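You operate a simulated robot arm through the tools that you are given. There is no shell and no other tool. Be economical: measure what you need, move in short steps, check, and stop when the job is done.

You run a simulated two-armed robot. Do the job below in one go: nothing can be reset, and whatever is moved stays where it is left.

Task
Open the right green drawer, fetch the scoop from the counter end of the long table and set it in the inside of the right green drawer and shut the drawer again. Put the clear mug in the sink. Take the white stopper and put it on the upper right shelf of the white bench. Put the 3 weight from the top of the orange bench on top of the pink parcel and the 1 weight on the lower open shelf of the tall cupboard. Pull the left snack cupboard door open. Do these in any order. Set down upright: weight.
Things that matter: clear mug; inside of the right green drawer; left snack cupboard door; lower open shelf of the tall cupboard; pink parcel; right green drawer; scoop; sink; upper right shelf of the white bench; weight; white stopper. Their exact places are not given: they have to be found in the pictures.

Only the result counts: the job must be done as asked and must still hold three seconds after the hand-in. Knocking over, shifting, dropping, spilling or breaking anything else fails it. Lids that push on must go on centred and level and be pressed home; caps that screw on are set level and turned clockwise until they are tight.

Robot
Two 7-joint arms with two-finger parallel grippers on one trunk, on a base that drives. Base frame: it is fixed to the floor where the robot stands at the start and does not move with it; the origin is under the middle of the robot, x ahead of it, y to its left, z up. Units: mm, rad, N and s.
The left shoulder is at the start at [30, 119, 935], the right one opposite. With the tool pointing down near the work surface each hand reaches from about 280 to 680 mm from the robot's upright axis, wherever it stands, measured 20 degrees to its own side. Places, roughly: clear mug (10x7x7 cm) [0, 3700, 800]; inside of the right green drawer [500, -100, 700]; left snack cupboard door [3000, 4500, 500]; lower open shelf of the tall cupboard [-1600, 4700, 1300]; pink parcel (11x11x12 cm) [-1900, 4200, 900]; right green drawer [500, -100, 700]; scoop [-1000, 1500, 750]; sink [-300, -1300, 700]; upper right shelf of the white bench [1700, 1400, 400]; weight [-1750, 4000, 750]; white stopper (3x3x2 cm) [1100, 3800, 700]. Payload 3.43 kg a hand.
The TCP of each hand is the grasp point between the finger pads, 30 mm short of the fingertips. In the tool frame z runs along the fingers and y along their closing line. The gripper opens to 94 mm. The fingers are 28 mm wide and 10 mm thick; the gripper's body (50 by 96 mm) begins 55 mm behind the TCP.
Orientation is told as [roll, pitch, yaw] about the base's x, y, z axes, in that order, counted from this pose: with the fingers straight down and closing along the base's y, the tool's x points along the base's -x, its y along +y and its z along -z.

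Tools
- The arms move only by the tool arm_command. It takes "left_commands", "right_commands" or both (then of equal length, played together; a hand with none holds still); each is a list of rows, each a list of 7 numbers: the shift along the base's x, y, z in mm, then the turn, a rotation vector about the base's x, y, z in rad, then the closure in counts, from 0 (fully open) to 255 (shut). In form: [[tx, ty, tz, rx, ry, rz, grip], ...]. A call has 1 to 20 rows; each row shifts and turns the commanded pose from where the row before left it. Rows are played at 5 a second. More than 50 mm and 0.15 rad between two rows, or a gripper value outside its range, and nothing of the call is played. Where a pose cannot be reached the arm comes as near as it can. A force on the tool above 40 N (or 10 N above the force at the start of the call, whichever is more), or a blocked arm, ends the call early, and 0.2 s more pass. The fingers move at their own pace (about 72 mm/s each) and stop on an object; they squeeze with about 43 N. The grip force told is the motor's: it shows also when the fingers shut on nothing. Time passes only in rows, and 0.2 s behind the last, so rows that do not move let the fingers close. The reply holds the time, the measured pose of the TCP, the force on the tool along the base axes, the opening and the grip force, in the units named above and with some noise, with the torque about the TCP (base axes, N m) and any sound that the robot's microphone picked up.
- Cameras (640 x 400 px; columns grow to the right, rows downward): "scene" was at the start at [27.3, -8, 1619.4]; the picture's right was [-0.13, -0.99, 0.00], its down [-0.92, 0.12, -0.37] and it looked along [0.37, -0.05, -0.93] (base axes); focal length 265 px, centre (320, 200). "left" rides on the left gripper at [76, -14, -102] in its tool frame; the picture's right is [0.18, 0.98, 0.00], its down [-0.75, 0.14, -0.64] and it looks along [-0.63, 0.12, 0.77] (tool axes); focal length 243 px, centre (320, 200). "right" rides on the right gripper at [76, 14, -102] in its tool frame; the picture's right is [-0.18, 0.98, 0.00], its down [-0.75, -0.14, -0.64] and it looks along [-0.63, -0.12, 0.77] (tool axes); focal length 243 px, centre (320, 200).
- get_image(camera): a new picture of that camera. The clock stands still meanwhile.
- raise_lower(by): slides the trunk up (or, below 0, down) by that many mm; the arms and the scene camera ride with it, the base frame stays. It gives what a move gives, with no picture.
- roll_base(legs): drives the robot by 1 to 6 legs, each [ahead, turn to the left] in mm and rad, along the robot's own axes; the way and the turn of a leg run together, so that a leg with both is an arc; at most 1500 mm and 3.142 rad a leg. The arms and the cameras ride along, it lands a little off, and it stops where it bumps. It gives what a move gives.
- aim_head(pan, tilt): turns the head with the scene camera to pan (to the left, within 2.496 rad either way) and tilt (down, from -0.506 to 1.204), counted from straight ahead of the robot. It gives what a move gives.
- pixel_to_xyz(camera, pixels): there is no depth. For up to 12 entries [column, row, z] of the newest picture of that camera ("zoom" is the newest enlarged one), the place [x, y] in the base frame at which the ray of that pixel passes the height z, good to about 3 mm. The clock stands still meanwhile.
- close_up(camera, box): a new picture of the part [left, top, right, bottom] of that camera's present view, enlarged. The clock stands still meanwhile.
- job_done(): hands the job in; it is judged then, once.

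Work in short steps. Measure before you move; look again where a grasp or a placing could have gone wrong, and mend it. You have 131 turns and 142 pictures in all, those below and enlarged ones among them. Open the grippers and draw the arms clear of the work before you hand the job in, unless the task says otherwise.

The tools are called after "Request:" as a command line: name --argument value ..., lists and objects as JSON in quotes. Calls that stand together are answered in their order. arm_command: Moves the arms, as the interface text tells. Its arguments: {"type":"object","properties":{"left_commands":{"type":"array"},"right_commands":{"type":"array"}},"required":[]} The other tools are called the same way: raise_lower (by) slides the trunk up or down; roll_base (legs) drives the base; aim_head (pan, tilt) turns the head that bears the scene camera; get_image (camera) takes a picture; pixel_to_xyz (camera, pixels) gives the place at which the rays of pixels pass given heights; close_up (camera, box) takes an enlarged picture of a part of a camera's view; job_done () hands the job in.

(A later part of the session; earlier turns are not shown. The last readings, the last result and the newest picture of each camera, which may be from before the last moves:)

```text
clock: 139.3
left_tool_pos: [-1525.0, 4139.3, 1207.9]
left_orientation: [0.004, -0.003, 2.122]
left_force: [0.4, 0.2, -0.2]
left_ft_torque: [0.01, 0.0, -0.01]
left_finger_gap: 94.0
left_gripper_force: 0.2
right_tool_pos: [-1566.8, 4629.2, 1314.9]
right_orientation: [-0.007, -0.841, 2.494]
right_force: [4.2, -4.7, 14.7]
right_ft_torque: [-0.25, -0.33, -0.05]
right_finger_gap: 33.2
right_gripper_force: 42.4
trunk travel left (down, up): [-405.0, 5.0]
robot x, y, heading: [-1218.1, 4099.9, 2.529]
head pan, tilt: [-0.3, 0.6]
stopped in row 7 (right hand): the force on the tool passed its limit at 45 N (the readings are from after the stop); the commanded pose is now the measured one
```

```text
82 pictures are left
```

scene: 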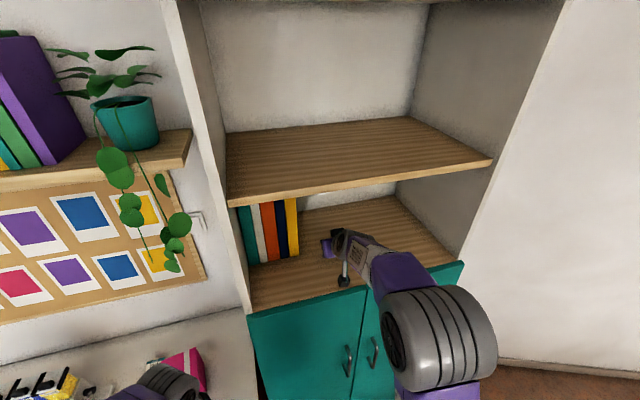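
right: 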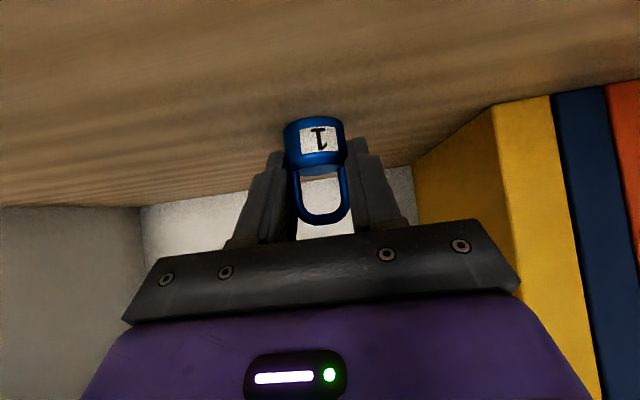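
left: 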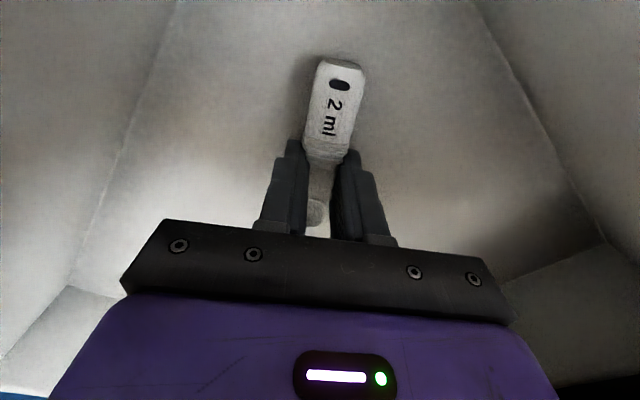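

Contact at TCP 1315, torque fits the weight's near rim touching the shelf (≈1283). I ease up 3 mm, restore the tilt, and settle gently down.

Request:
arm_command --right_commands '[[0, 0, 4, -0.021, -0.029, 0, 255], [0, 0, 0, 0, 0, 0, 255], [0, 0, -2, 0, 0, 0, 255], [0, 0, -2, 0, 0, 0, 255], [0, 0, 0, 0, 0, 0, 255]]'

Request:
close_up --camera "scene" --box '[280, 200, 420, 300]'

```text
clock: 140.5
left_tool_pos: [-1524.9, 4138.8, 1207.6]
left_orientation: [0.003, -0.002, 2.122]
left_force: [0.6, -0.1, 0.6]
left_ft_torque: [0.01, 0.01, -0.02]
left_finger_gap: 94.0
left_gripper_force: 0.1
right_tool_pos: [-1566.1, 4628.5, 1313.8]
right_orientation: [-0.01, -0.802, 2.495]
right_force: [1.0, 0.5, 15.4]
right_ft_torque: [0.05, -0.22, -0.01]
right_finger_gap: 33.1
right_gripper_force: 43.2
trunk travel left (down, up): [-405.0, 5.0]
robot x, y, heading: [-1218.1, 4095.6, 2.532]
head pan, tilt: [-0.3, 0.6]
```

```text
4.00 times, centred on (350, 250) of scene
```

zoom: 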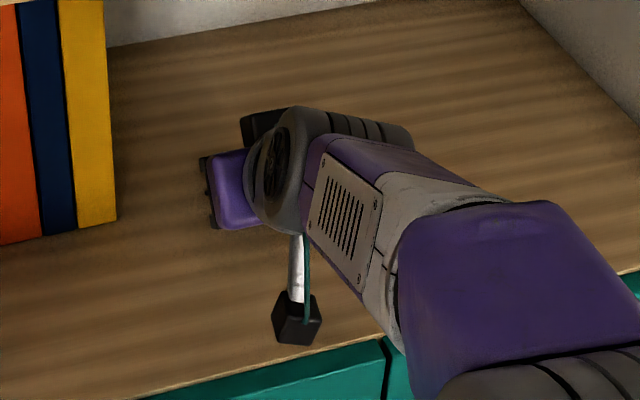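

Seated (15 N vertical). I open and withdraw back-and-up along the tool axis, then check the weight.

Request:
arm_command --right_commands '[[0, 0, 0, 0, 0, 0, 200], [0, 0, 0, 0, 0, 0, 130], [0, 0, 0, 0, 0, 0, 80], [0, 0, 0, 0, 0, 0, 80], [18, -13, 15, 0, 0, 0, 80], [25, -18, 25, 0, 0, 0, 80], [35, -25, 15, 0, 0, 0, 80], [35, -25, 5, 0, 0, 0, 0]]'

Request:
get_image --camera "right"

```text
clock: 142.3
left_tool_pos: [-1525.0, 4136.8, 1207.6]
left_orientation: [0.0, -0.004, 2.123]
left_force: [-0.1, -0.1, 0.7]
left_ft_torque: [0.04, 0.0, -0.03]
left_finger_gap: 93.8
left_gripper_force: 0.1
right_tool_pos: [-1451.6, 4545.8, 1373.8]
right_orientation: [-0.012, -0.796, 2.496]
right_force: [1.0, 0.8, -0.5]
right_ft_torque: [-0.02, 0.04, 0.02]
right_finger_gap: 94.0
right_gripper_force: 0.2
trunk travel left (down, up): [-405.0, 5.0]
robot x, y, heading: [-1223.2, 4095.3, 2.529]
head pan, tilt: [-0.3, 0.6]
```

```text
80 pictures are left
```

right: 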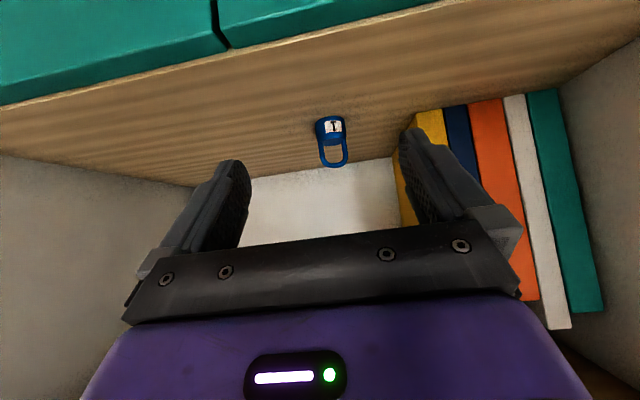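

Weight 1 stands upright on the lower open shelf. Now I back off, lower the trunk, and drive back in front of weight 3.

Request:
roll_base --legs '[[-350, 0]]'

Request:
raise_lower --by -205

Request:
roll_base --legs '[[0, 1.565], [372, 0], [0, -1.571], [200, 0]]'

Request:
get_image --camera "right"

Request:
aim_head --pan -0.25 --tilt 0.85

Request:
get_image --camera "scene"

```text
clock: 144.6
left_tool_pos: [-1239.3, 3936.8, 1207.8]
left_orientation: [0.004, 0.0, 2.123]
left_force: [-0.3, -0.1, -0.2]
left_ft_torque: [0.02, -0.01, 0.01]
left_finger_gap: 94.1
left_gripper_force: 0.1
right_tool_pos: [-1167.8, 4345.2, 1372.6]
right_orientation: [-0.009, -0.795, 2.495]
right_force: [-0.2, -0.4, -0.2]
right_ft_torque: [0.01, 0.01, -0.01]
right_finger_gap: 94.1
right_gripper_force: 0.2
trunk travel left (down, up): [-405.0, 5.0]
robot x, y, heading: [-936.3, 3891.8, 2.522]
head pan, tilt: [-0.3, 0.6]
```

```text
clock: 146.8
left_tool_pos: [-1239.7, 3936.5, 1003.4]
left_orientation: [0.004, 0.001, 2.125]
left_force: [0.1, -0.4, -0.3]
left_ft_torque: [0.0, 0.05, 0.0]
left_finger_gap: 94.0
left_gripper_force: 0.1
right_tool_pos: [-1167.5, 4345.0, 1169.0]
right_orientation: [-0.009, -0.795, 2.493]
right_force: [0.2, 0.2, 0.5]
right_ft_torque: [0.0, -0.01, 0.03]
right_finger_gap: 94.0
right_gripper_force: 0.0
trunk travel left (down, up): [-200.0, 210.0]
robot x, y, heading: [-935.6, 3893.9, 2.524]
head pan, tilt: [-0.3, 0.6]
```

```text
clock: 157.9
left_tool_pos: [-1625.1, 3761.3, 1001.5]
left_orientation: [0.005, 0.0, 2.109]
left_force: [-0.3, 0.3, 0.1]
left_ft_torque: [0.01, 0.03, -0.01]
left_finger_gap: 94.1
left_gripper_force: 0.1
right_tool_pos: [-1546.7, 4169.0, 1167.3]
right_orientation: [-0.009, -0.796, 2.478]
right_force: [0.3, 0.6, -0.7]
right_ft_torque: [0.0, 0.02, 0.01]
right_finger_gap: 93.9
right_gripper_force: 0.0
trunk travel left (down, up): [-200.0, 210.0]
robot x, y, heading: [-1322.0, 3718.2, 2.511]
head pan, tilt: [-0.3, 0.6]
```

```text
79 pictures are left
```

right: 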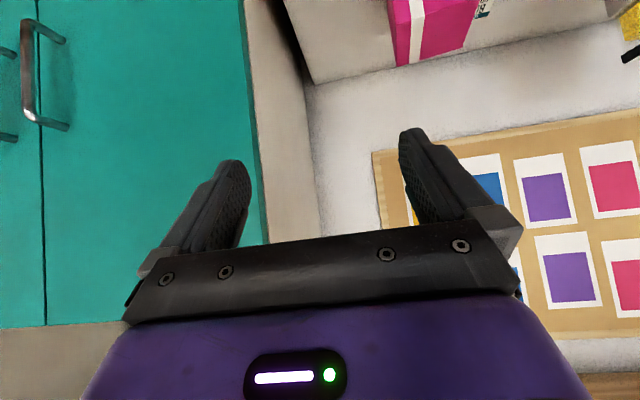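

```text
clock: 158.7
left_tool_pos: [-1623.2, 3760.9, 1002.4]
left_orientation: [0.004, -0.003, 2.109]
left_force: [0.3, 0.1, 0.0]
left_ft_torque: [-0.02, 0.05, 0.03]
left_finger_gap: 94.0
left_gripper_force: 0.1
right_tool_pos: [-1547.1, 4169.1, 1167.5]
right_orientation: [-0.01, -0.796, 2.48]
right_force: [-0.6, -0.1, 0.4]
right_ft_torque: [0.01, -0.02, -0.01]
right_finger_gap: 94.1
right_gripper_force: 0.1
trunk travel left (down, up): [-200.0, 210.0]
robot x, y, heading: [-1320.5, 3716.8, 2.512]
head pan, tilt: [-0.25, 0.85]
```

```text
78 pictures are left
```

scene: 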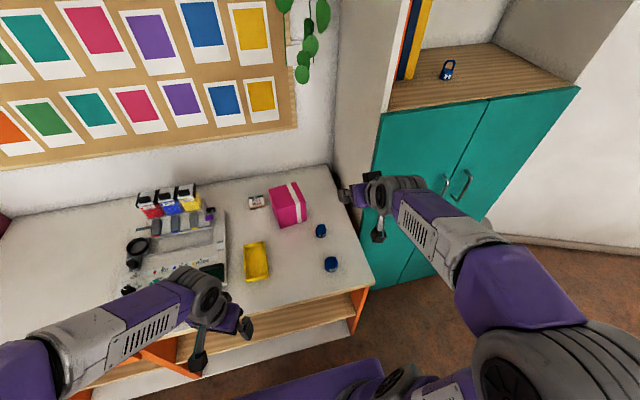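

Good, weight 1 visible on the shelf. I zoom and locate weight 3 and parcel with z=800/920.

Request:
close_up --camera "scene" --box '[230, 170, 390, 290]'

```text
3.33 times, centred on (310, 230) of scene
```

zoom: 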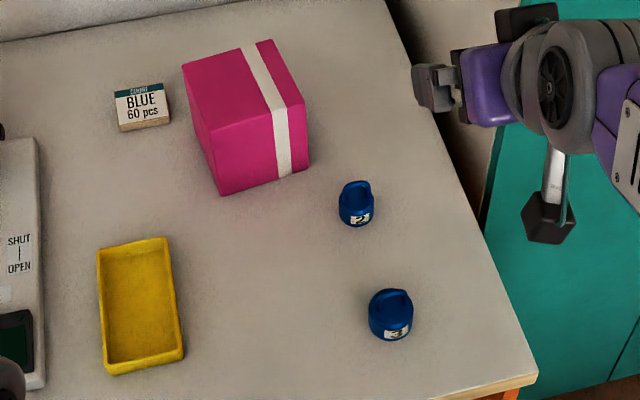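

Request:
pixel_to_xyz --camera "zoom" --pixels '[[391, 342, 800], [369, 325, 800], [413, 325, 800], [391, 308, 830], [392, 292, 858], [359, 226, 800], [182, 67, 920], [273, 40, 920], [308, 105, 920], [213, 130, 920], [538, 373, 800], [222, 195, 800]]'

```text
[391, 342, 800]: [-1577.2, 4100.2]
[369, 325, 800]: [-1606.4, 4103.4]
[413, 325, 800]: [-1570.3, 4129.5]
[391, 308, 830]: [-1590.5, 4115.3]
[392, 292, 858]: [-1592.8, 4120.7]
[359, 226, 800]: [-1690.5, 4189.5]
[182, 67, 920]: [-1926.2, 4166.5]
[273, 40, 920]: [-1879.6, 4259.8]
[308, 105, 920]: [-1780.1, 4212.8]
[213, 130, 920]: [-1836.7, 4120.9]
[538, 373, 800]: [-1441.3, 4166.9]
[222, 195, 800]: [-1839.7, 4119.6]
```

Weight 3 centre ≈(-1591,4116), Ø45. I bring the right hand above it (z≈900) and look.

Request:
arm_command --right_commands '[[-6, -10, -44, 0, 0, 0, 55], [-6, -10, -44, 0, 0, 0, 55], [-6, -10, -44, 0, 0, 0, 55], [-6, -10, -44, 0, 0, 0, 55], [-6, -10, -44, 0, 0, 0, 55], [-5, -9, -42, 0, 0, 0.03, 55]]'

Request:
get_image --camera "right"

```text
clock: 160.1
left_tool_pos: [-1624.4, 3762.3, 1002.0]
left_orientation: [0.004, 0.0, 2.111]
left_force: [-0.2, -0.4, 0.6]
left_ft_torque: [0.01, -0.03, 0.0]
left_finger_gap: 93.9
left_gripper_force: 0.1
right_tool_pos: [-1582.1, 4110.9, 906.2]
right_orientation: [-0.008, -0.797, 2.508]
right_force: [0.4, 1.3, -0.6]
right_ft_torque: [0.01, 0.01, -0.01]
right_finger_gap: 73.5
right_gripper_force: 0.2
trunk travel left (down, up): [-200.0, 210.0]
robot x, y, heading: [-1319.3, 3717.2, 2.506]
head pan, tilt: [-0.25, 0.85]
```

```text
76 pictures are left
```

right: 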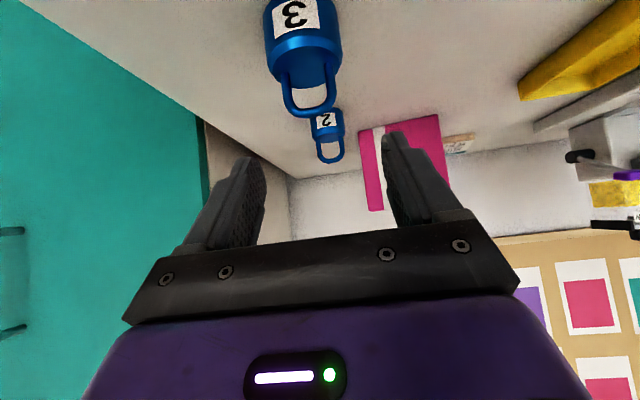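

Accounting for the camera's skew the weight is laterally centred. I descend to z≈845 and look again.

Request:
arm_command --right_commands '[[0, 0, -25, 0, 0, 0, 55], [0, 0, -25, 0, 0, 0, 55], [0, 0, -11, 0, 0, 0, 55], [0, 0, 0, 0, 0, 0, 55]]'

Request:
get_image --camera "right"

```text
clock: 161.1
left_tool_pos: [-1624.5, 3760.7, 1002.5]
left_orientation: [0.005, -0.002, 2.111]
left_force: [-0.2, 0.6, -0.1]
left_ft_torque: [-0.03, -0.01, 0.02]
left_finger_gap: 94.0
left_gripper_force: 0.1
right_tool_pos: [-1581.5, 4109.2, 844.5]
right_orientation: [-0.011, -0.797, 2.511]
right_force: [-0.1, -0.6, 0.9]
right_ft_torque: [-0.01, -0.01, 0.0]
right_finger_gap: 73.7
right_gripper_force: 0.0
trunk travel left (down, up): [-200.0, 210.0]
robot x, y, heading: [-1318.0, 3720.6, 2.505]
head pan, tilt: [-0.25, 0.85]
```

```text
75 pictures are left
```

right: 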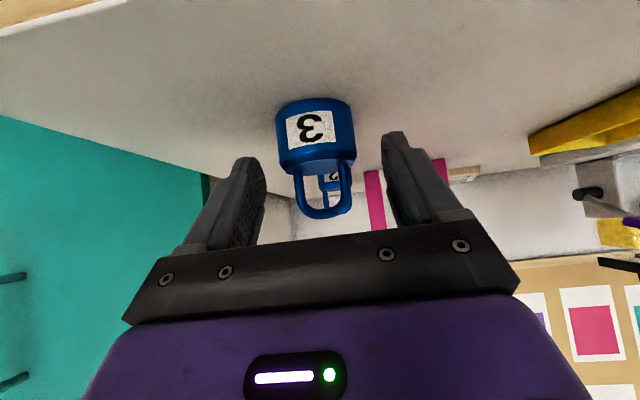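

Request:
pixel_to_xyz --camera "right" --pixels '[[314, 99, 800], [276, 112, 800], [355, 112, 800], [317, 168, 835]]'

```text
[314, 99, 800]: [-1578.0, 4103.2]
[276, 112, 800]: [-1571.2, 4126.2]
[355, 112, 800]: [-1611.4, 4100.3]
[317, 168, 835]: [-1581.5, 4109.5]
```

Centre ≈(-1596,4116). I move in 6 mm, down 11 mm, close, and lift.

Request:
arm_command --right_commands '[[-5, 3, 0, 0, 0, 0, 55], [0, 0, -7, 0, 0, 0, 55], [0, 0, -4, 0, 0, 0, 55], [0, 0, 0, 0, 0, 0, 130], [0, 0, 0, 0, 0, 0, 200], [0, 0, 0, 0, 0, 0, 255], [0, 0, 0, 0, 0, 0, 255], [0, 0, 10, 0, 0, 0, 255], [0, 0, 15, 0, 0, 0, 255]]'

Request:
get_image --camera "right"

```text
clock: 163.1
left_tool_pos: [-1626.0, 3760.7, 1001.9]
left_orientation: [0.002, -0.001, 2.111]
left_force: [-0.8, 0.2, 0.4]
left_ft_torque: [-0.03, 0.03, -0.03]
left_finger_gap: 94.0
left_gripper_force: 0.0
right_tool_pos: [-1587.2, 4111.0, 859.1]
right_orientation: [-0.011, -0.793, 2.511]
right_force: [0.3, 0.3, -3.6]
right_ft_torque: [-0.03, -0.02, 0.0]
right_finger_gap: 45.0
right_gripper_force: 42.7
trunk travel left (down, up): [-200.0, 210.0]
robot x, y, heading: [-1321.9, 3714.7, 2.505]
head pan, tilt: [-0.25, 0.85]
```

```text
74 pictures are left
```

right: 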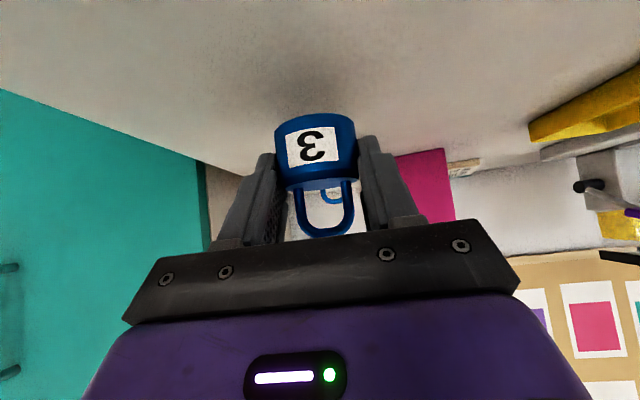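

Weight 3 is held, Ø45. I lift to z≈1000 and carry it above the parcel centre.

Request:
arm_command --right_commands '[[0, 0, 45, 0, 0, 0, 255], [0, 0, 45, 0, 0, 0, 255], [0, 0, 48, 0, 0, 0, 255], [-43, 12, 0, 0, 0, 0, 255], [-43, 12, 0, 0, 0, 0, 255], [-43, 12, 0, 0, 0, 0, 255], [-43, 12, 0, 0, 0, 0, 255], [-44, 12, 0, 0, 0, 0, 255], [-44, 13, 0, 0, 0, 0, 255]]'

Request:
get_image --camera "right"

Request:
close_up --camera "scene" --box '[230, 150, 390, 270]'

```text
clock: 165.1
left_tool_pos: [-1625.5, 3761.1, 1002.3]
left_orientation: [0.001, 0.0, 2.11]
left_force: [-0.2, 0.1, 0.0]
left_ft_torque: [0.0, -0.02, -0.02]
left_finger_gap: 94.0
left_gripper_force: 0.1
right_tool_pos: [-1848.0, 4187.6, 993.5]
right_orientation: [-0.01, -0.793, 2.51]
right_force: [-1.6, -0.8, -4.6]
right_ft_torque: [0.03, -0.04, 0.0]
right_finger_gap: 44.9
right_gripper_force: 42.8
trunk travel left (down, up): [-200.0, 210.0]
robot x, y, heading: [-1318.8, 3719.3, 2.512]
head pan, tilt: [-0.25, 0.85]
```

```text
73 pictures are left
```

right: 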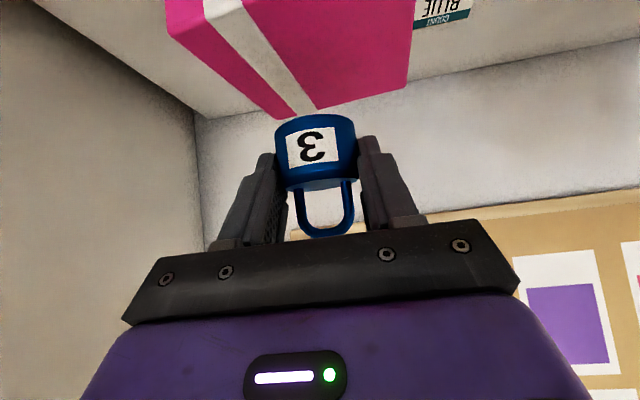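

```text
3.33 times, centred on (310, 210) of scene
```

zoom: 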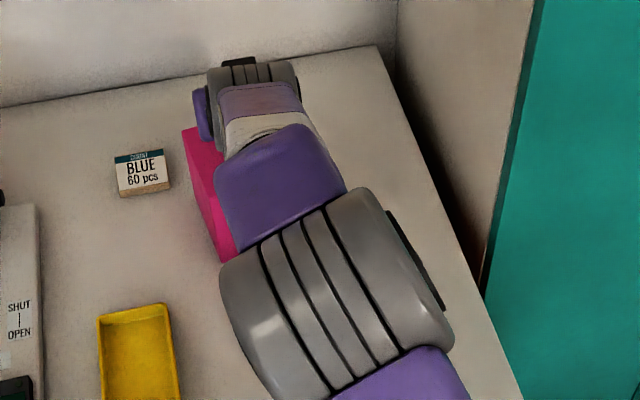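

I check parcel corners in the right camera at z=920.

Request:
pixel_to_xyz --camera "right" --pixels '[[278, 118, 920], [408, 86, 920], [167, 30, 920], [318, 108, 920]]'

```text
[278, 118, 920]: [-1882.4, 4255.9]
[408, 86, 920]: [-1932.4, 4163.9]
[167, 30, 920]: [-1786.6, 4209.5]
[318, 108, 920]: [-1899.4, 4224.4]
```

Corners agree with the scene fix; weight is within 7 mm of centre. I lower until contact.

Request:
arm_command --right_commands '[[-2, -5, -20, 0, 0, 0, 255], [0, 0, -12, 0, 0, 0, 255], [0, 0, -4, 0, 0, 0, 255], [0, 0, -2, 0, 0, 0, 255], [0, 0, 0, 0, 0, 0, 255]]'

Request:
get_image --camera "right"

```text
clock: 166.3
left_tool_pos: [-1625.4, 3761.9, 1002.2]
left_orientation: [0.002, 0.0, 2.11]
left_force: [0.6, 0.0, -0.5]
left_ft_torque: [-0.04, -0.02, 0.06]
left_finger_gap: 93.6
left_gripper_force: 0.1
right_tool_pos: [-1849.7, 4182.5, 957.7]
right_orientation: [-0.008, -0.795, 2.51]
right_force: [-1.0, -0.3, -4.1]
right_ft_torque: [-0.03, 0.0, -0.01]
right_finger_gap: 45.2
right_gripper_force: 42.5
trunk travel left (down, up): [-200.0, 210.0]
robot x, y, heading: [-1318.9, 3715.7, 2.512]
head pan, tilt: [-0.25, 0.85]
```

```text
71 pictures are left
```

right: 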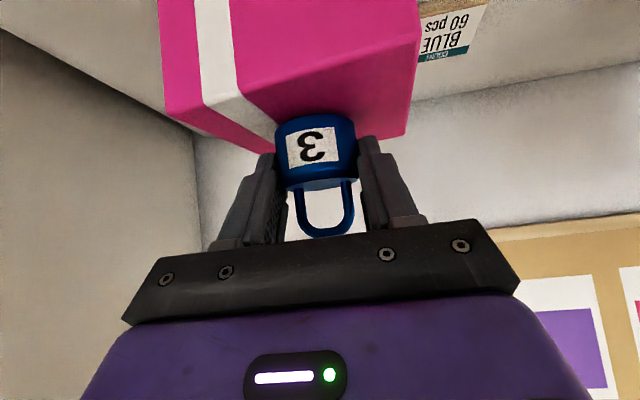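

Still free; 2 mm steps down.

Request:
arm_command --right_commands '[[0, 0, -2, 0, 0, 0, 255], [0, 0, -2, 0, 0, 0, 255], [0, 0, 0, 0, 0, 0, 255]]'

```text
clock: 167.1
left_tool_pos: [-1624.6, 3761.9, 1001.0]
left_orientation: [0.002, -0.001, 2.111]
left_force: [0.6, -0.7, -0.4]
left_ft_torque: [0.0, 0.0, -0.03]
left_finger_gap: 94.1
left_gripper_force: 0.0
right_tool_pos: [-1849.9, 4182.8, 954.8]
right_orientation: [-0.009, -0.795, 2.51]
right_force: [0.0, -1.0, -1.8]
right_ft_torque: [-0.08, 0.02, 0.03]
right_finger_gap: 44.9
right_gripper_force: 43.2
trunk travel left (down, up): [-200.0, 210.0]
robot x, y, heading: [-1323.5, 3714.9, 2.507]
head pan, tilt: [-0.25, 0.85]
```

Contact has begun. One more millimetre, then open and withdraw up-and-back.

Request:
arm_command --right_commands '[[0, 0, -1, 0, 0, 0, 255], [0, 0, 0, 0, 0, 0, 200], [0, 0, 0, 0, 0, 0, 140], [0, 0, 0, 0, 0, 0, 80], [0, 0, 0, 0, 0, 0, 60], [6, -4, 20, 0, 0, 0, 60], [20, -14, 35, 0, 0, 0, 60], [30, -21, 25, 0, 0, 0, 60], [35, -25, 10, 0, 0, 0, 60], [35, -25, 10, 0, 0, 0, 60]]'

Request:
get_image --camera "right"

Request:
get_image --camera "scene"

```text
clock: 169.3
left_tool_pos: [-1623.8, 3759.6, 1004.4]
left_orientation: [0.003, -0.001, 2.11]
left_force: [-0.7, -0.4, 0.3]
left_ft_torque: [-0.01, 0.02, 0.02]
left_finger_gap: 94.2
left_gripper_force: 0.2
right_tool_pos: [-1722.1, 4091.5, 1053.8]
right_orientation: [-0.009, -0.798, 2.511]
right_force: [0.1, 0.1, -0.6]
right_ft_torque: [0.03, -0.03, 0.02]
right_finger_gap: 71.7
right_gripper_force: 0.1
trunk travel left (down, up): [-200.0, 210.0]
robot x, y, heading: [-1320.8, 3718.1, 2.51]
head pan, tilt: [-0.25, 0.85]
```

```text
70 pictures are left
```

right: 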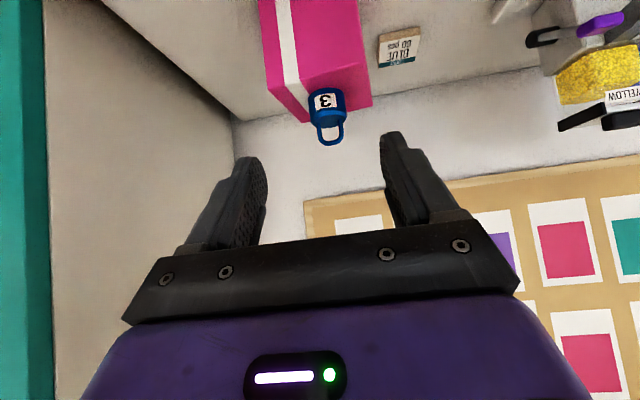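

```text
69 pictures are left
```

scene: 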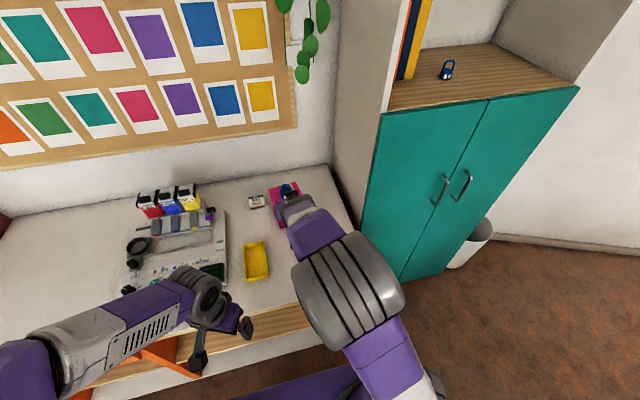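

Weight 3 stands on the parcel. I back off 300, and look over to the right-rear at the table for the clear mug and chairs.

Request:
roll_base --legs '[[-300, 0]]'

Request:
aim_head --pan -2.1 --tilt 0.5

Request:
get_image --camera "scene"

```text
clock: 171.4
left_tool_pos: [-1380.3, 3582.5, 1002.9]
left_orientation: [0.003, -0.002, 2.11]
left_force: [0.5, -0.2, 0.0]
left_ft_torque: [0.05, -0.03, -0.01]
left_finger_gap: 94.1
left_gripper_force: 0.2
right_tool_pos: [-1479.7, 3913.4, 1053.5]
right_orientation: [-0.009, -0.795, 2.51]
right_force: [-0.3, -0.2, -0.4]
right_ft_torque: [0.04, 0.03, -0.06]
right_finger_gap: 72.0
right_gripper_force: 0.0
trunk travel left (down, up): [-200.0, 210.0]
robot x, y, heading: [-1077.5, 3537.5, 2.511]
head pan, tilt: [-0.25, 0.85]
```

```text
clock: 173.2
left_tool_pos: [-1382.3, 3582.3, 1002.2]
left_orientation: [0.004, 0.0, 2.11]
left_force: [0.8, 1.0, 0.4]
left_ft_torque: [0.04, 0.02, 0.0]
left_finger_gap: 94.0
left_gripper_force: 0.0
right_tool_pos: [-1480.7, 3914.0, 1053.8]
right_orientation: [-0.01, -0.796, 2.51]
right_force: [0.2, 0.3, 0.1]
right_ft_torque: [0.01, -0.02, -0.01]
right_finger_gap: 71.7
right_gripper_force: 0.0
trunk travel left (down, up): [-200.0, 210.0]
robot x, y, heading: [-1080.1, 3537.4, 2.51]
head pan, tilt: [-2.1, 0.499]
```

```text
68 pictures are left
```

scene: 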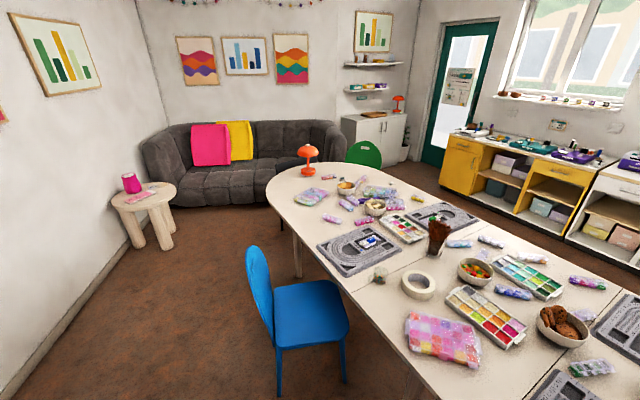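

A small clear object sits at (380,275). I zoom in on the table's far half for the mug and stopper.

Request:
close_up --camera "scene" --box '[310, 220, 470, 320]'

Request:
close_up --camera "scene" --box '[290, 160, 530, 310]'

Request:
pixel_to_xyz --camera "scene" --pixels '[[380, 281, 740], [437, 255, 740], [248, 330, 0], [347, 355, 450], [345, 375, 0], [275, 290, 450], [340, 285, 730], [275, 205, 730]]'

```text
4.00 times, centred on (390, 270) of scene
```

zoom: 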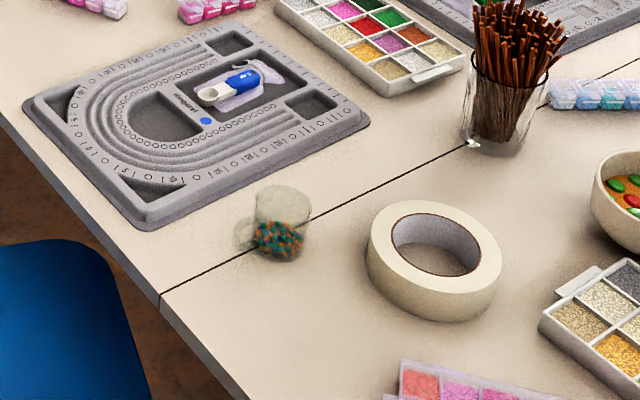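

```text
2.67 times, centred on (410, 235) of scene
```

zoom: 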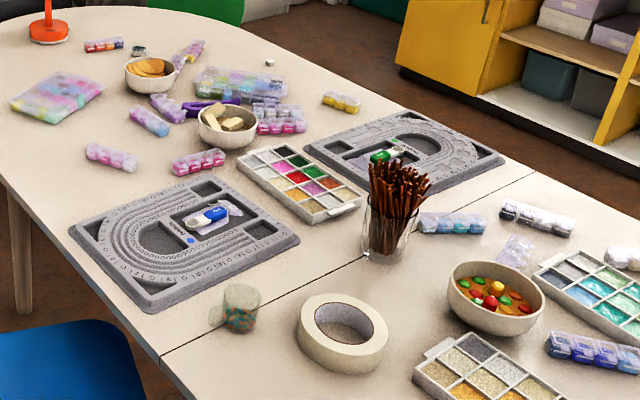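

```text
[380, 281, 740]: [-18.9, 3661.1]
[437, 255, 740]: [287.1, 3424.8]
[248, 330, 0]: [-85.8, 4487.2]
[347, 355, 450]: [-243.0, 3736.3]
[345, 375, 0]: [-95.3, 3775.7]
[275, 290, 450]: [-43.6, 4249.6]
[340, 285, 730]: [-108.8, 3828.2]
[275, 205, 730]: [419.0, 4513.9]
```

The clear mug (with beads in it, must stay upright) stands at ≈(-19,3661), handle towards this side. I drive to about n=-2600,s=2600 beside the blue chair, facing the table.

Request:
arm_command --right_commands '[[20, -14, 0, -0.08, -0.113, 0, 0], [20, -14, 0, -0.08, -0.113, 0, 0], [20, -14, 0, -0.08, -0.113, 0, 0], [20, -14, 0, -0.08, -0.113, 0, 0], [20, -14, 0, -0.08, -0.113, 0, 0], [0, 0, 0, -0.05, -0.08, 0, 0]]'

Request:
roll_base --legs '[[0, -2.324], [482, 0], [0, -0.476]]'

Request:
aim_head --pan 0.35 --tilt 0.75

Request:
get_image --camera "scene"

```text
clock: 174.6
left_tool_pos: [-1381.3, 3583.0, 1001.8]
left_orientation: [0.004, 0.003, 2.11]
left_force: [-0.7, 0.1, 0.2]
left_ft_torque: [0.0, 0.0, 0.01]
left_finger_gap: 94.0
left_gripper_force: 0.0
right_tool_pos: [-1380.6, 3844.5, 1054.4]
right_orientation: [-0.025, -0.006, 2.517]
right_force: [0.5, -1.0, -0.6]
right_ft_torque: [-0.01, -0.02, 0.04]
right_finger_gap: 93.9
right_gripper_force: 0.0
trunk travel left (down, up): [-200.0, 210.0]
robot x, y, heading: [-1077.9, 3541.5, 2.512]
head pan, tilt: [-2.1, 0.499]
```

```text
clock: 184.3
left_tool_pos: [-301.6, 3691.7, 1002.1]
left_orientation: [0.001, 0.0, -0.681]
left_force: [-0.3, 0.3, 0.1]
left_ft_torque: [0.0, -0.01, 0.01]
left_finger_gap: 94.1
left_gripper_force: 0.1
right_tool_pos: [-212.1, 3446.7, 1052.9]
right_orientation: [-0.022, -0.009, -0.276]
right_force: [0.3, -0.5, 0.5]
right_ft_torque: [-0.01, 0.0, 0.02]
right_finger_gap: 93.9
right_gripper_force: 0.0
trunk travel left (down, up): [-200.0, 210.0]
robot x, y, heading: [-603.9, 3633.4, -0.275]
head pan, tilt: [-2.1, 0.499]
```

```text
clock: 186.5
left_tool_pos: [-301.3, 3692.4, 1001.9]
left_orientation: [0.003, 0.0, -0.679]
left_force: [-0.3, 0.6, -0.1]
left_ft_torque: [-0.03, 0.05, 0.02]
left_finger_gap: 93.9
left_gripper_force: 0.0
right_tool_pos: [-212.7, 3447.4, 1053.8]
right_orientation: [-0.027, -0.012, -0.277]
right_force: [-0.2, -0.1, -0.2]
right_ft_torque: [-0.01, 0.01, 0.04]
right_finger_gap: 94.1
right_gripper_force: 0.0
trunk travel left (down, up): [-200.0, 210.0]
robot x, y, heading: [-604.6, 3632.5, -0.281]
head pan, tilt: [0.351, 0.75]
```

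```text
65 pictures are left
```

scene: 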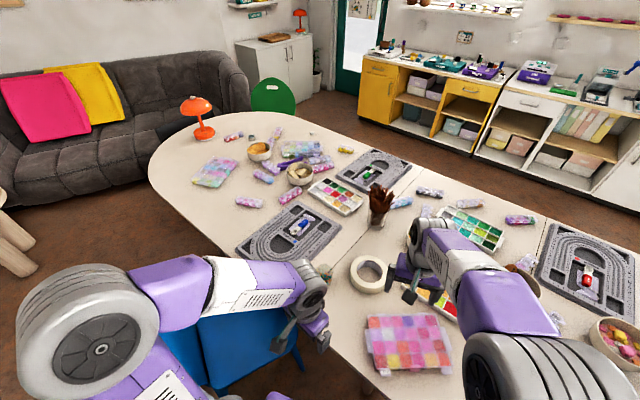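

The mug is just behind the left hand. I move the left hand over towards it (z≈910), turning to close across the handle direction, and look with its camera.

Request:
arm_command --left_commands '[[42, -4, -14, 0, 0, -0.08, 0], [42, -4, -14, 0, 0, -0.08, 0], [42, -4, -14, 0, 0, -0.08, 0], [42, -4, -14, 0, 0, -0.08, 0], [42, -4, -14, 0, 0, -0.08, 0], [42, -4, -14, 0, 0, -0.08, 0]]'

Request:
get_image --camera "left"

Request:
close_up --camera "scene" --box '[260, 200, 420, 320]'

```text
clock: 187.9
left_tool_pos: [-46.6, 3668.0, 916.0]
left_orientation: [0.001, -0.001, -1.162]
left_force: [1.0, -0.2, -0.1]
left_ft_torque: [0.0, 0.01, -0.04]
left_finger_gap: 94.2
left_gripper_force: 0.2
right_tool_pos: [-211.4, 3447.6, 1053.1]
right_orientation: [-0.026, -0.01, -0.276]
right_force: [0.6, -0.4, -0.2]
right_ft_torque: [-0.02, -0.02, 0.0]
right_finger_gap: 94.0
right_gripper_force: 0.0
trunk travel left (down, up): [-200.0, 210.0]
robot x, y, heading: [-602.4, 3630.2, -0.284]
head pan, tilt: [0.351, 0.75]
```

```text
64 pictures are left
```

left: 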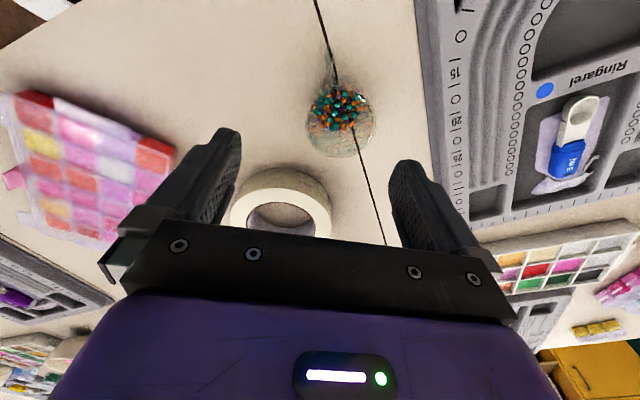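

```text
3.33 times, centred on (340, 260) of scene
```

zoom: 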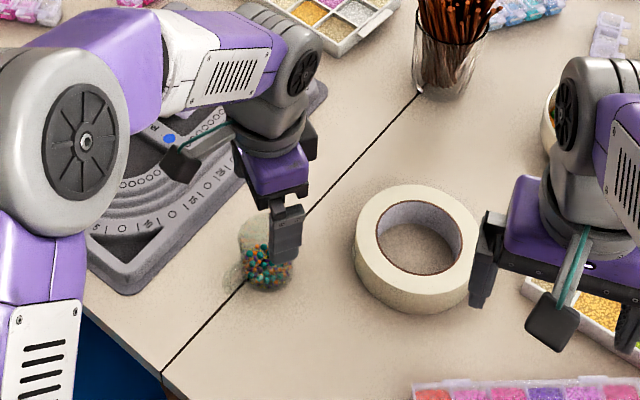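

Mug: beads/base around (338,106), rim around (346,128). I compute both at table and rim heights.

Request:
pixel_to_xyz --camera "left" --pixels '[[338, 107, 745], [306, 115, 745], [372, 110, 760], [307, 125, 800], [374, 120, 800], [342, 158, 810], [328, 80, 780], [280, 235, 740]]'

Request:
close_up --camera "left" --box '[260, 40, 420, 180]'

```text
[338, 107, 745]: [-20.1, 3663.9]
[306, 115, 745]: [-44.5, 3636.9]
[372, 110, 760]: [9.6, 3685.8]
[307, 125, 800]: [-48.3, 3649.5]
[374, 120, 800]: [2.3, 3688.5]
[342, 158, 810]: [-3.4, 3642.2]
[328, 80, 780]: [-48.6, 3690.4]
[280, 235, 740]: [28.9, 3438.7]
```

```text
2.86 times, centred on (340, 110) of left
```

zoom: 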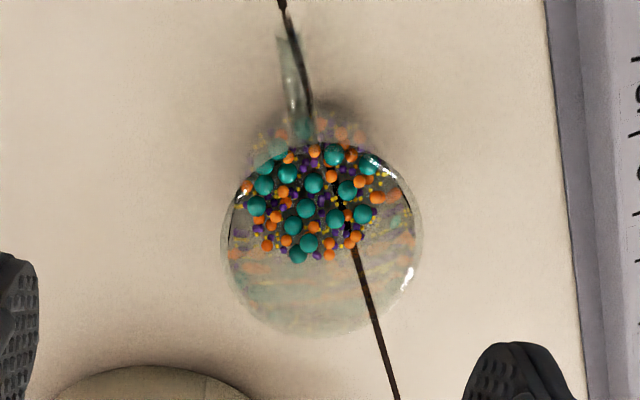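

Request:
pixel_to_xyz --camera "zoom" --pixels '[[321, 238, 810], [222, 240, 810], [420, 238, 810], [321, 335, 810], [318, 142, 810], [321, 238, 825], [222, 240, 825], [420, 238, 825]]'

```text
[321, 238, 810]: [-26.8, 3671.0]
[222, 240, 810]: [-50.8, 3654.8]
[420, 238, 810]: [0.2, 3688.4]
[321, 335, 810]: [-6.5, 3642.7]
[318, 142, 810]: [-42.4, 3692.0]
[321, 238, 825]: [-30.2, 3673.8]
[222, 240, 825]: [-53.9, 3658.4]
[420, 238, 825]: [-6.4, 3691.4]
```

Mug axis ≈(-23,3668), Ø61. I centre the hand and descend to TCP z 783.

Request:
arm_command --left_commands '[[23, 0, -20, 0, 0, 0, 0], [0, 0, -40, 0, 0, 0, 0], [0, 0, -25, 0, 0, 0, 0], [0, 0, 0, 0, 0, 0, 0]]'

Request:
get_image --camera "left"

```text
clock: 188.9
left_tool_pos: [-25.8, 3668.5, 832.1]
left_orientation: [0.004, -0.001, -1.16]
left_force: [0.5, 0.0, -0.5]
left_ft_torque: [-0.04, 0.01, -0.04]
left_finger_gap: 93.9
left_gripper_force: 0.0
right_tool_pos: [-213.1, 3447.9, 1054.2]
right_orientation: [-0.027, -0.009, -0.276]
right_force: [-0.7, -1.0, -0.8]
right_ft_torque: [-0.03, -0.02, -0.01]
right_finger_gap: 93.8
right_gripper_force: 0.1
trunk travel left (down, up): [-200.0, 210.0]
robot x, y, heading: [-600.5, 3630.4, -0.282]
head pan, tilt: [0.351, 0.75]
```

```text
61 pictures are left
```

left: 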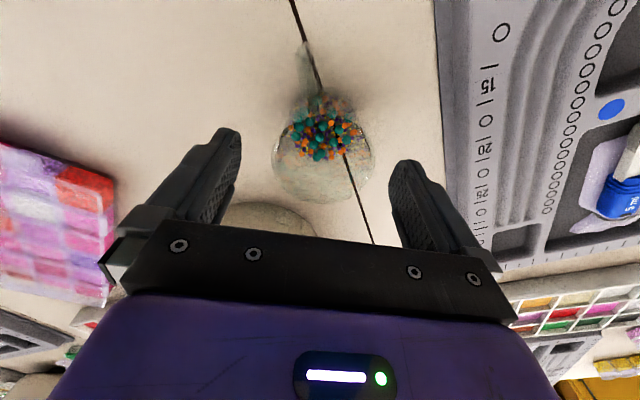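

The rim centre is ~11 mm towards the robot-side of the tool; I shift (-4.5,+10), descend 48 mm, and close.

Request:
arm_command --left_commands '[[-4.5, 10, -8, 0, 0, 0, 0], [0, 0, -20, 0, 0, 0, 0], [0, 0, -20, 0, 0, 0, 0], [0, 0, 0, 0, 0, 0, 0]]'

Request:
get_image --camera "left"

```text
clock: 189.9
left_tool_pos: [-31.4, 3677.8, 784.8]
left_orientation: [0.004, -0.002, -1.162]
left_force: [-0.5, -0.2, -0.1]
left_ft_torque: [-0.01, -0.02, 0.0]
left_finger_gap: 93.9
left_gripper_force: 0.0
right_tool_pos: [-214.0, 3447.9, 1053.3]
right_orientation: [-0.027, -0.011, -0.275]
right_force: [-0.7, -1.2, -0.2]
right_ft_torque: [-0.02, -0.01, -0.01]
right_finger_gap: 93.9
right_gripper_force: 0.0
trunk travel left (down, up): [-200.0, 210.0]
robot x, y, heading: [-602.2, 3627.9, -0.286]
head pan, tilt: [0.351, 0.75]
```

```text
60 pictures are left
```

left: 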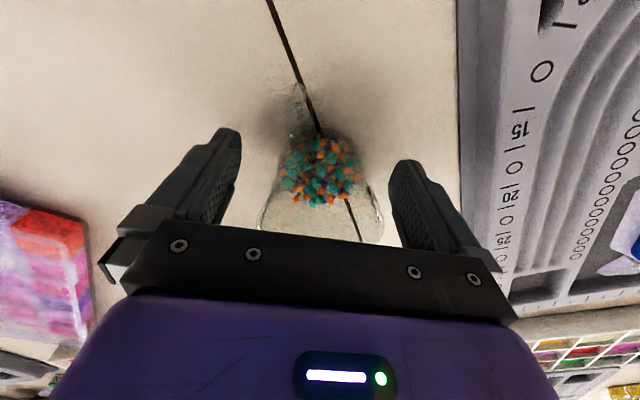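

Mug is centred between the fingers. I close gently and lift slowly.

Request:
arm_command --left_commands '[[0, 0, 0, 0, 0, 0, 70], [0, 0, 0, 0, 0, 0, 90], [0, 0, 0, 0, 0, 0, 130], [0, 0, 0, 0, 0, 0, 255], [0, 0, 0, 0, 0, 0, 255], [0, 0, 10, 0, 0, 0, 255], [0, 0, 20, 0, 0, 0, 255], [0, 0, 30, 0, 0, 0, 255], [0, 0, 40, 0, 0, 0, 255]]'

Request:
get_image --camera "left"

```text
clock: 191.9
left_tool_pos: [-32.5, 3679.0, 886.5]
left_orientation: [0.004, 0.0, -1.159]
left_force: [-0.3, 0.7, -0.3]
left_ft_torque: [0.01, 0.0, 0.0]
left_finger_gap: 64.1
left_gripper_force: 42.9
right_tool_pos: [-212.4, 3447.4, 1053.1]
right_orientation: [-0.025, -0.008, -0.275]
right_force: [0.9, -0.4, 0.0]
right_ft_torque: [0.01, -0.02, -0.02]
right_finger_gap: 94.2
right_gripper_force: 0.1
trunk travel left (down, up): [-200.0, 210.0]
robot x, y, heading: [-603.2, 3628.2, -0.279]
head pan, tilt: [0.351, 0.75]
```

```text
59 pictures are left
```

left: 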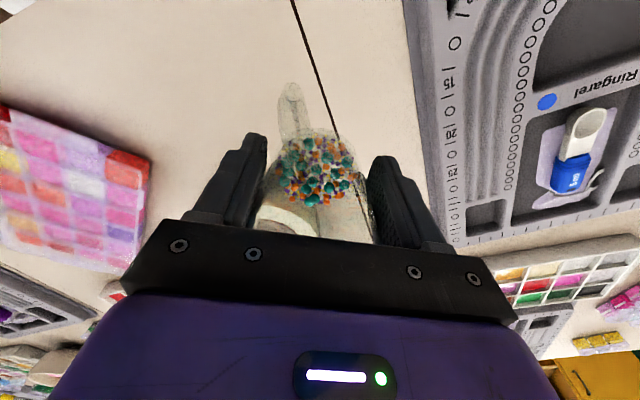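

Mug held (64 mm). I drive it around the near table end towards the sink: back, turn right, 2.9 m along the gap, then left.

Request:
roll_base --legs '[[-200, 0], [0, -1.91], [1443, 0], [1443, 0], [0, 1.571], [1194, 0]]'

Request:
aim_head --pan -0.9 --tilt 0.6

Request:
get_image --camera "scene"

```text
clock: 220.9
left_tool_pos: [-965.1, 446.2, 886.7]
left_orientation: [0.005, -0.002, -1.552]
left_force: [0.4, 0.8, -1.2]
left_ft_torque: [0.04, -0.01, 0.04]
left_finger_gap: 62.5
left_gripper_force: 43.3
right_tool_pos: [-1221.4, 301.0, 1053.1]
right_orientation: [-0.026, -0.011, -0.668]
right_force: [-1.0, -0.6, 0.2]
right_ft_torque: [-0.02, -0.01, 0.0]
right_finger_gap: 93.9
right_gripper_force: 0.2
trunk travel left (down, up): [-200.0, 210.0]
robot x, y, heading: [-1510.1, 622.1, -0.671]
head pan, tilt: [0.351, 0.75]
```

```text
clock: 222.3
left_tool_pos: [-964.4, 445.7, 886.0]
left_orientation: [0.004, -0.001, -1.553]
left_force: [-0.2, 0.2, -0.9]
left_ft_torque: [0.03, 0.05, -0.01]
left_finger_gap: 62.9
left_gripper_force: 42.9
right_tool_pos: [-1220.7, 300.8, 1052.6]
right_orientation: [-0.027, -0.01, -0.669]
right_force: [0.7, -0.6, -0.5]
right_ft_torque: [-0.03, 0.01, 0.01]
right_finger_gap: 93.9
right_gripper_force: 0.1
trunk travel left (down, up): [-200.0, 210.0]
robot x, y, heading: [-1509.9, 620.8, -0.674]
head pan, tilt: [-0.901, 0.6]
```

```text
58 pictures are left
```

scene: 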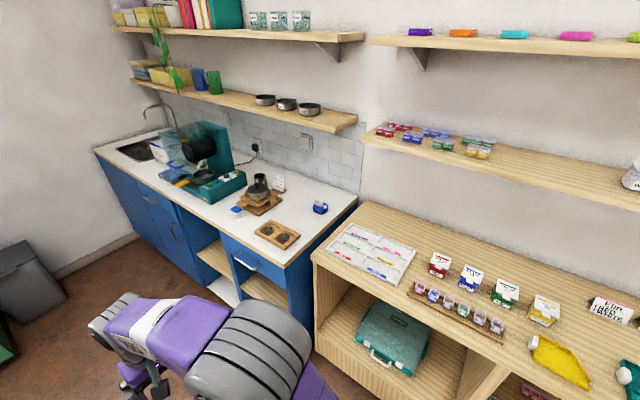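

The sink is at (137,150). I measure it and the blue counter front edge.

Request:
pixel_to_xyz --camera "scene" --pixels '[[137, 150, 800], [117, 150, 800], [158, 158, 800], [96, 150, 800], [285, 268, 800], [137, 237, 0], [205, 300, 0], [97, 155, 780]]'

```text
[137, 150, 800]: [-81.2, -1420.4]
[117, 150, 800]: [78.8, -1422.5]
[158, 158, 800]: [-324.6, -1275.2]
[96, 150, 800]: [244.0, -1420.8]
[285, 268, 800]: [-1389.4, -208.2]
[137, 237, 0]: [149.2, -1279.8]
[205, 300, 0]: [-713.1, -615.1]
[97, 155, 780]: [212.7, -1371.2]
```

Counter front is at s≈-985, sink near n≈700. I drive closer along the aisle and look again.

Request:
roll_base --legs '[[0, -0.063], [977, 0], [976, 0], [0, -1.0]]'

Request:
aim_head --pan 0.0 --tilt 0.75

Request:
get_image --camera "scene"

```text
clock: 231.8
left_tool_pos: [408.5, -807.0, 886.5]
left_orientation: [-0.014, 0.013, -1.589]
left_force: [-4.1, 2.3, 0.8]
left_ft_torque: [-0.24, -0.44, -0.02]
left_finger_gap: 62.1
left_gripper_force: 43.3
right_tool_pos: [154.0, -945.5, 1052.2]
right_orientation: [-0.028, -0.01, -0.711]
right_force: [0.0, -0.7, 0.3]
right_ft_torque: [-0.01, -0.03, 0.0]
right_finger_gap: 93.8
right_gripper_force: 0.0
trunk travel left (down, up): [-200.0, 210.0]
robot x, y, heading: [-123.1, -616.7, -0.715]
head pan, tilt: [-0.901, 0.6]
stopped in leg 3: the force on the tool passed its limit at 116 N (the readings are from after the stop); the commanded pose is now the measured one
```

```text
clock: 233.0
left_tool_pos: [409.5, -805.8, 885.2]
left_orientation: [-0.014, 0.014, -1.589]
left_force: [-6.4, 3.5, -1.2]
left_ft_torque: [-0.29, -0.63, -0.01]
left_finger_gap: 62.2
left_gripper_force: 43.0
right_tool_pos: [153.6, -945.1, 1052.5]
right_orientation: [-0.025, -0.01, -0.708]
right_force: [-0.3, 0.0, 0.2]
right_ft_torque: [0.04, -0.01, -0.01]
right_finger_gap: 93.9
right_gripper_force: 0.0
trunk travel left (down, up): [-200.0, 210.0]
robot x, y, heading: [-121.9, -616.7, -0.713]
head pan, tilt: [0.0, 0.75]
```

```text
57 pictures are left
```

scene: 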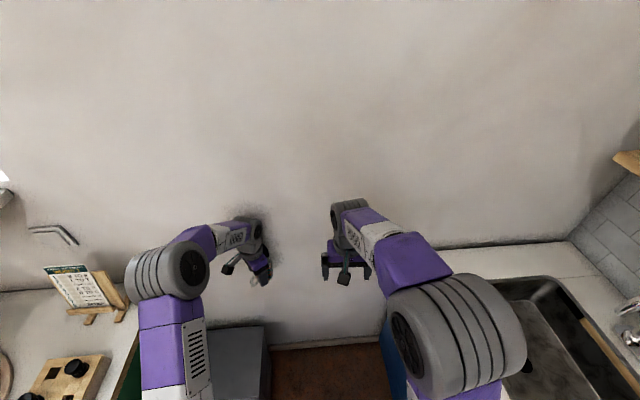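

The left hand bumped the end wall. I back off 250 mm and check the mug.

Request:
roll_base --legs '[[-250, 0]]'

Request:
get_image --camera "left"

Request:
aim_head --pan -1.0 --tilt 0.75

Request:
get_image --camera "scene"

```text
clock: 234.8
left_tool_pos: [227.6, -650.0, 886.3]
left_orientation: [-0.014, 0.013, -1.593]
left_force: [0.7, 0.4, -0.7]
left_ft_torque: [0.01, 0.01, -0.01]
left_finger_gap: 62.1
left_gripper_force: 42.8
right_tool_pos: [-28.9, -788.3, 1053.7]
right_orientation: [-0.026, -0.011, -0.712]
right_force: [-0.3, -0.4, -0.5]
right_ft_torque: [0.01, -0.01, 0.0]
right_finger_gap: 94.3
right_gripper_force: 0.1
trunk travel left (down, up): [-200.0, 210.0]
robot x, y, heading: [-304.0, -455.9, -0.713]
head pan, tilt: [0.0, 0.75]
```

```text
56 pictures are left
```

left: 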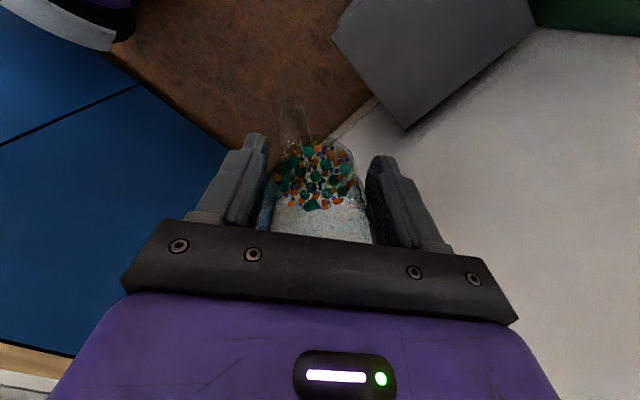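

```text
clock: 236.1
left_tool_pos: [228.2, -651.2, 885.3]
left_orientation: [-0.014, 0.014, -1.593]
left_force: [0.4, 0.5, -0.5]
left_ft_torque: [0.0, 0.0, 0.02]
left_finger_gap: 62.2
left_gripper_force: 42.7
right_tool_pos: [-28.2, -788.1, 1052.9]
right_orientation: [-0.027, -0.011, -0.711]
right_force: [0.2, -0.9, -0.1]
right_ft_torque: [-0.02, -0.02, -0.01]
right_finger_gap: 93.9
right_gripper_force: 0.1
trunk travel left (down, up): [-200.0, 210.0]
robot x, y, heading: [-303.4, -460.9, -0.717]
head pan, tilt: [-1.0, 0.75]
```

```text
55 pictures are left
```

scene: 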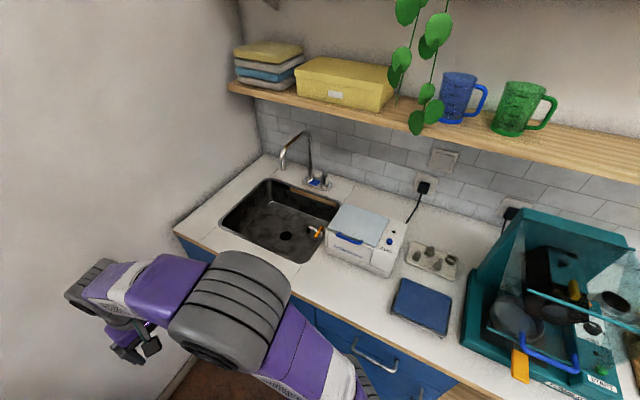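

Mug and beads are fine. The sink's rim corners are (265,180),(340,205),(303,262),(222,226). I measure them.

Request:
pixel_to_xyz --camera "scene" --pixels '[[265, 180, 800], [340, 205, 800], [303, 262, 800], [222, 226, 800], [280, 237, 680], [315, 230, 700], [175, 232, 800], [262, 156, 800], [283, 165, 950], [311, 180, 800]]'

Request:
close_up --camera "scene" --box '[200, 120, 400, 280]'

```text
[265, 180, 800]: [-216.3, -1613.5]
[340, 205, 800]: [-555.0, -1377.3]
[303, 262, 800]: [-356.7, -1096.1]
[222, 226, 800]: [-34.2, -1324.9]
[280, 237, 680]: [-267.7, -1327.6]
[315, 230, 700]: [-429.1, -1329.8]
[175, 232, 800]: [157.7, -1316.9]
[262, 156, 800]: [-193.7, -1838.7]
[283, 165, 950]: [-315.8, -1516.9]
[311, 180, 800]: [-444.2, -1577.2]
```

```text
2.50 times, centred on (300, 200) of scene
```

zoom: 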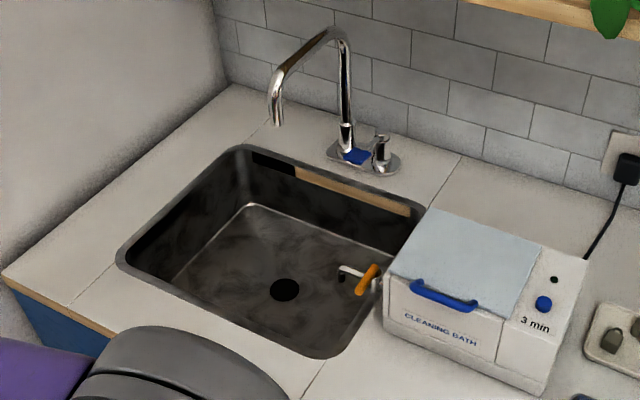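

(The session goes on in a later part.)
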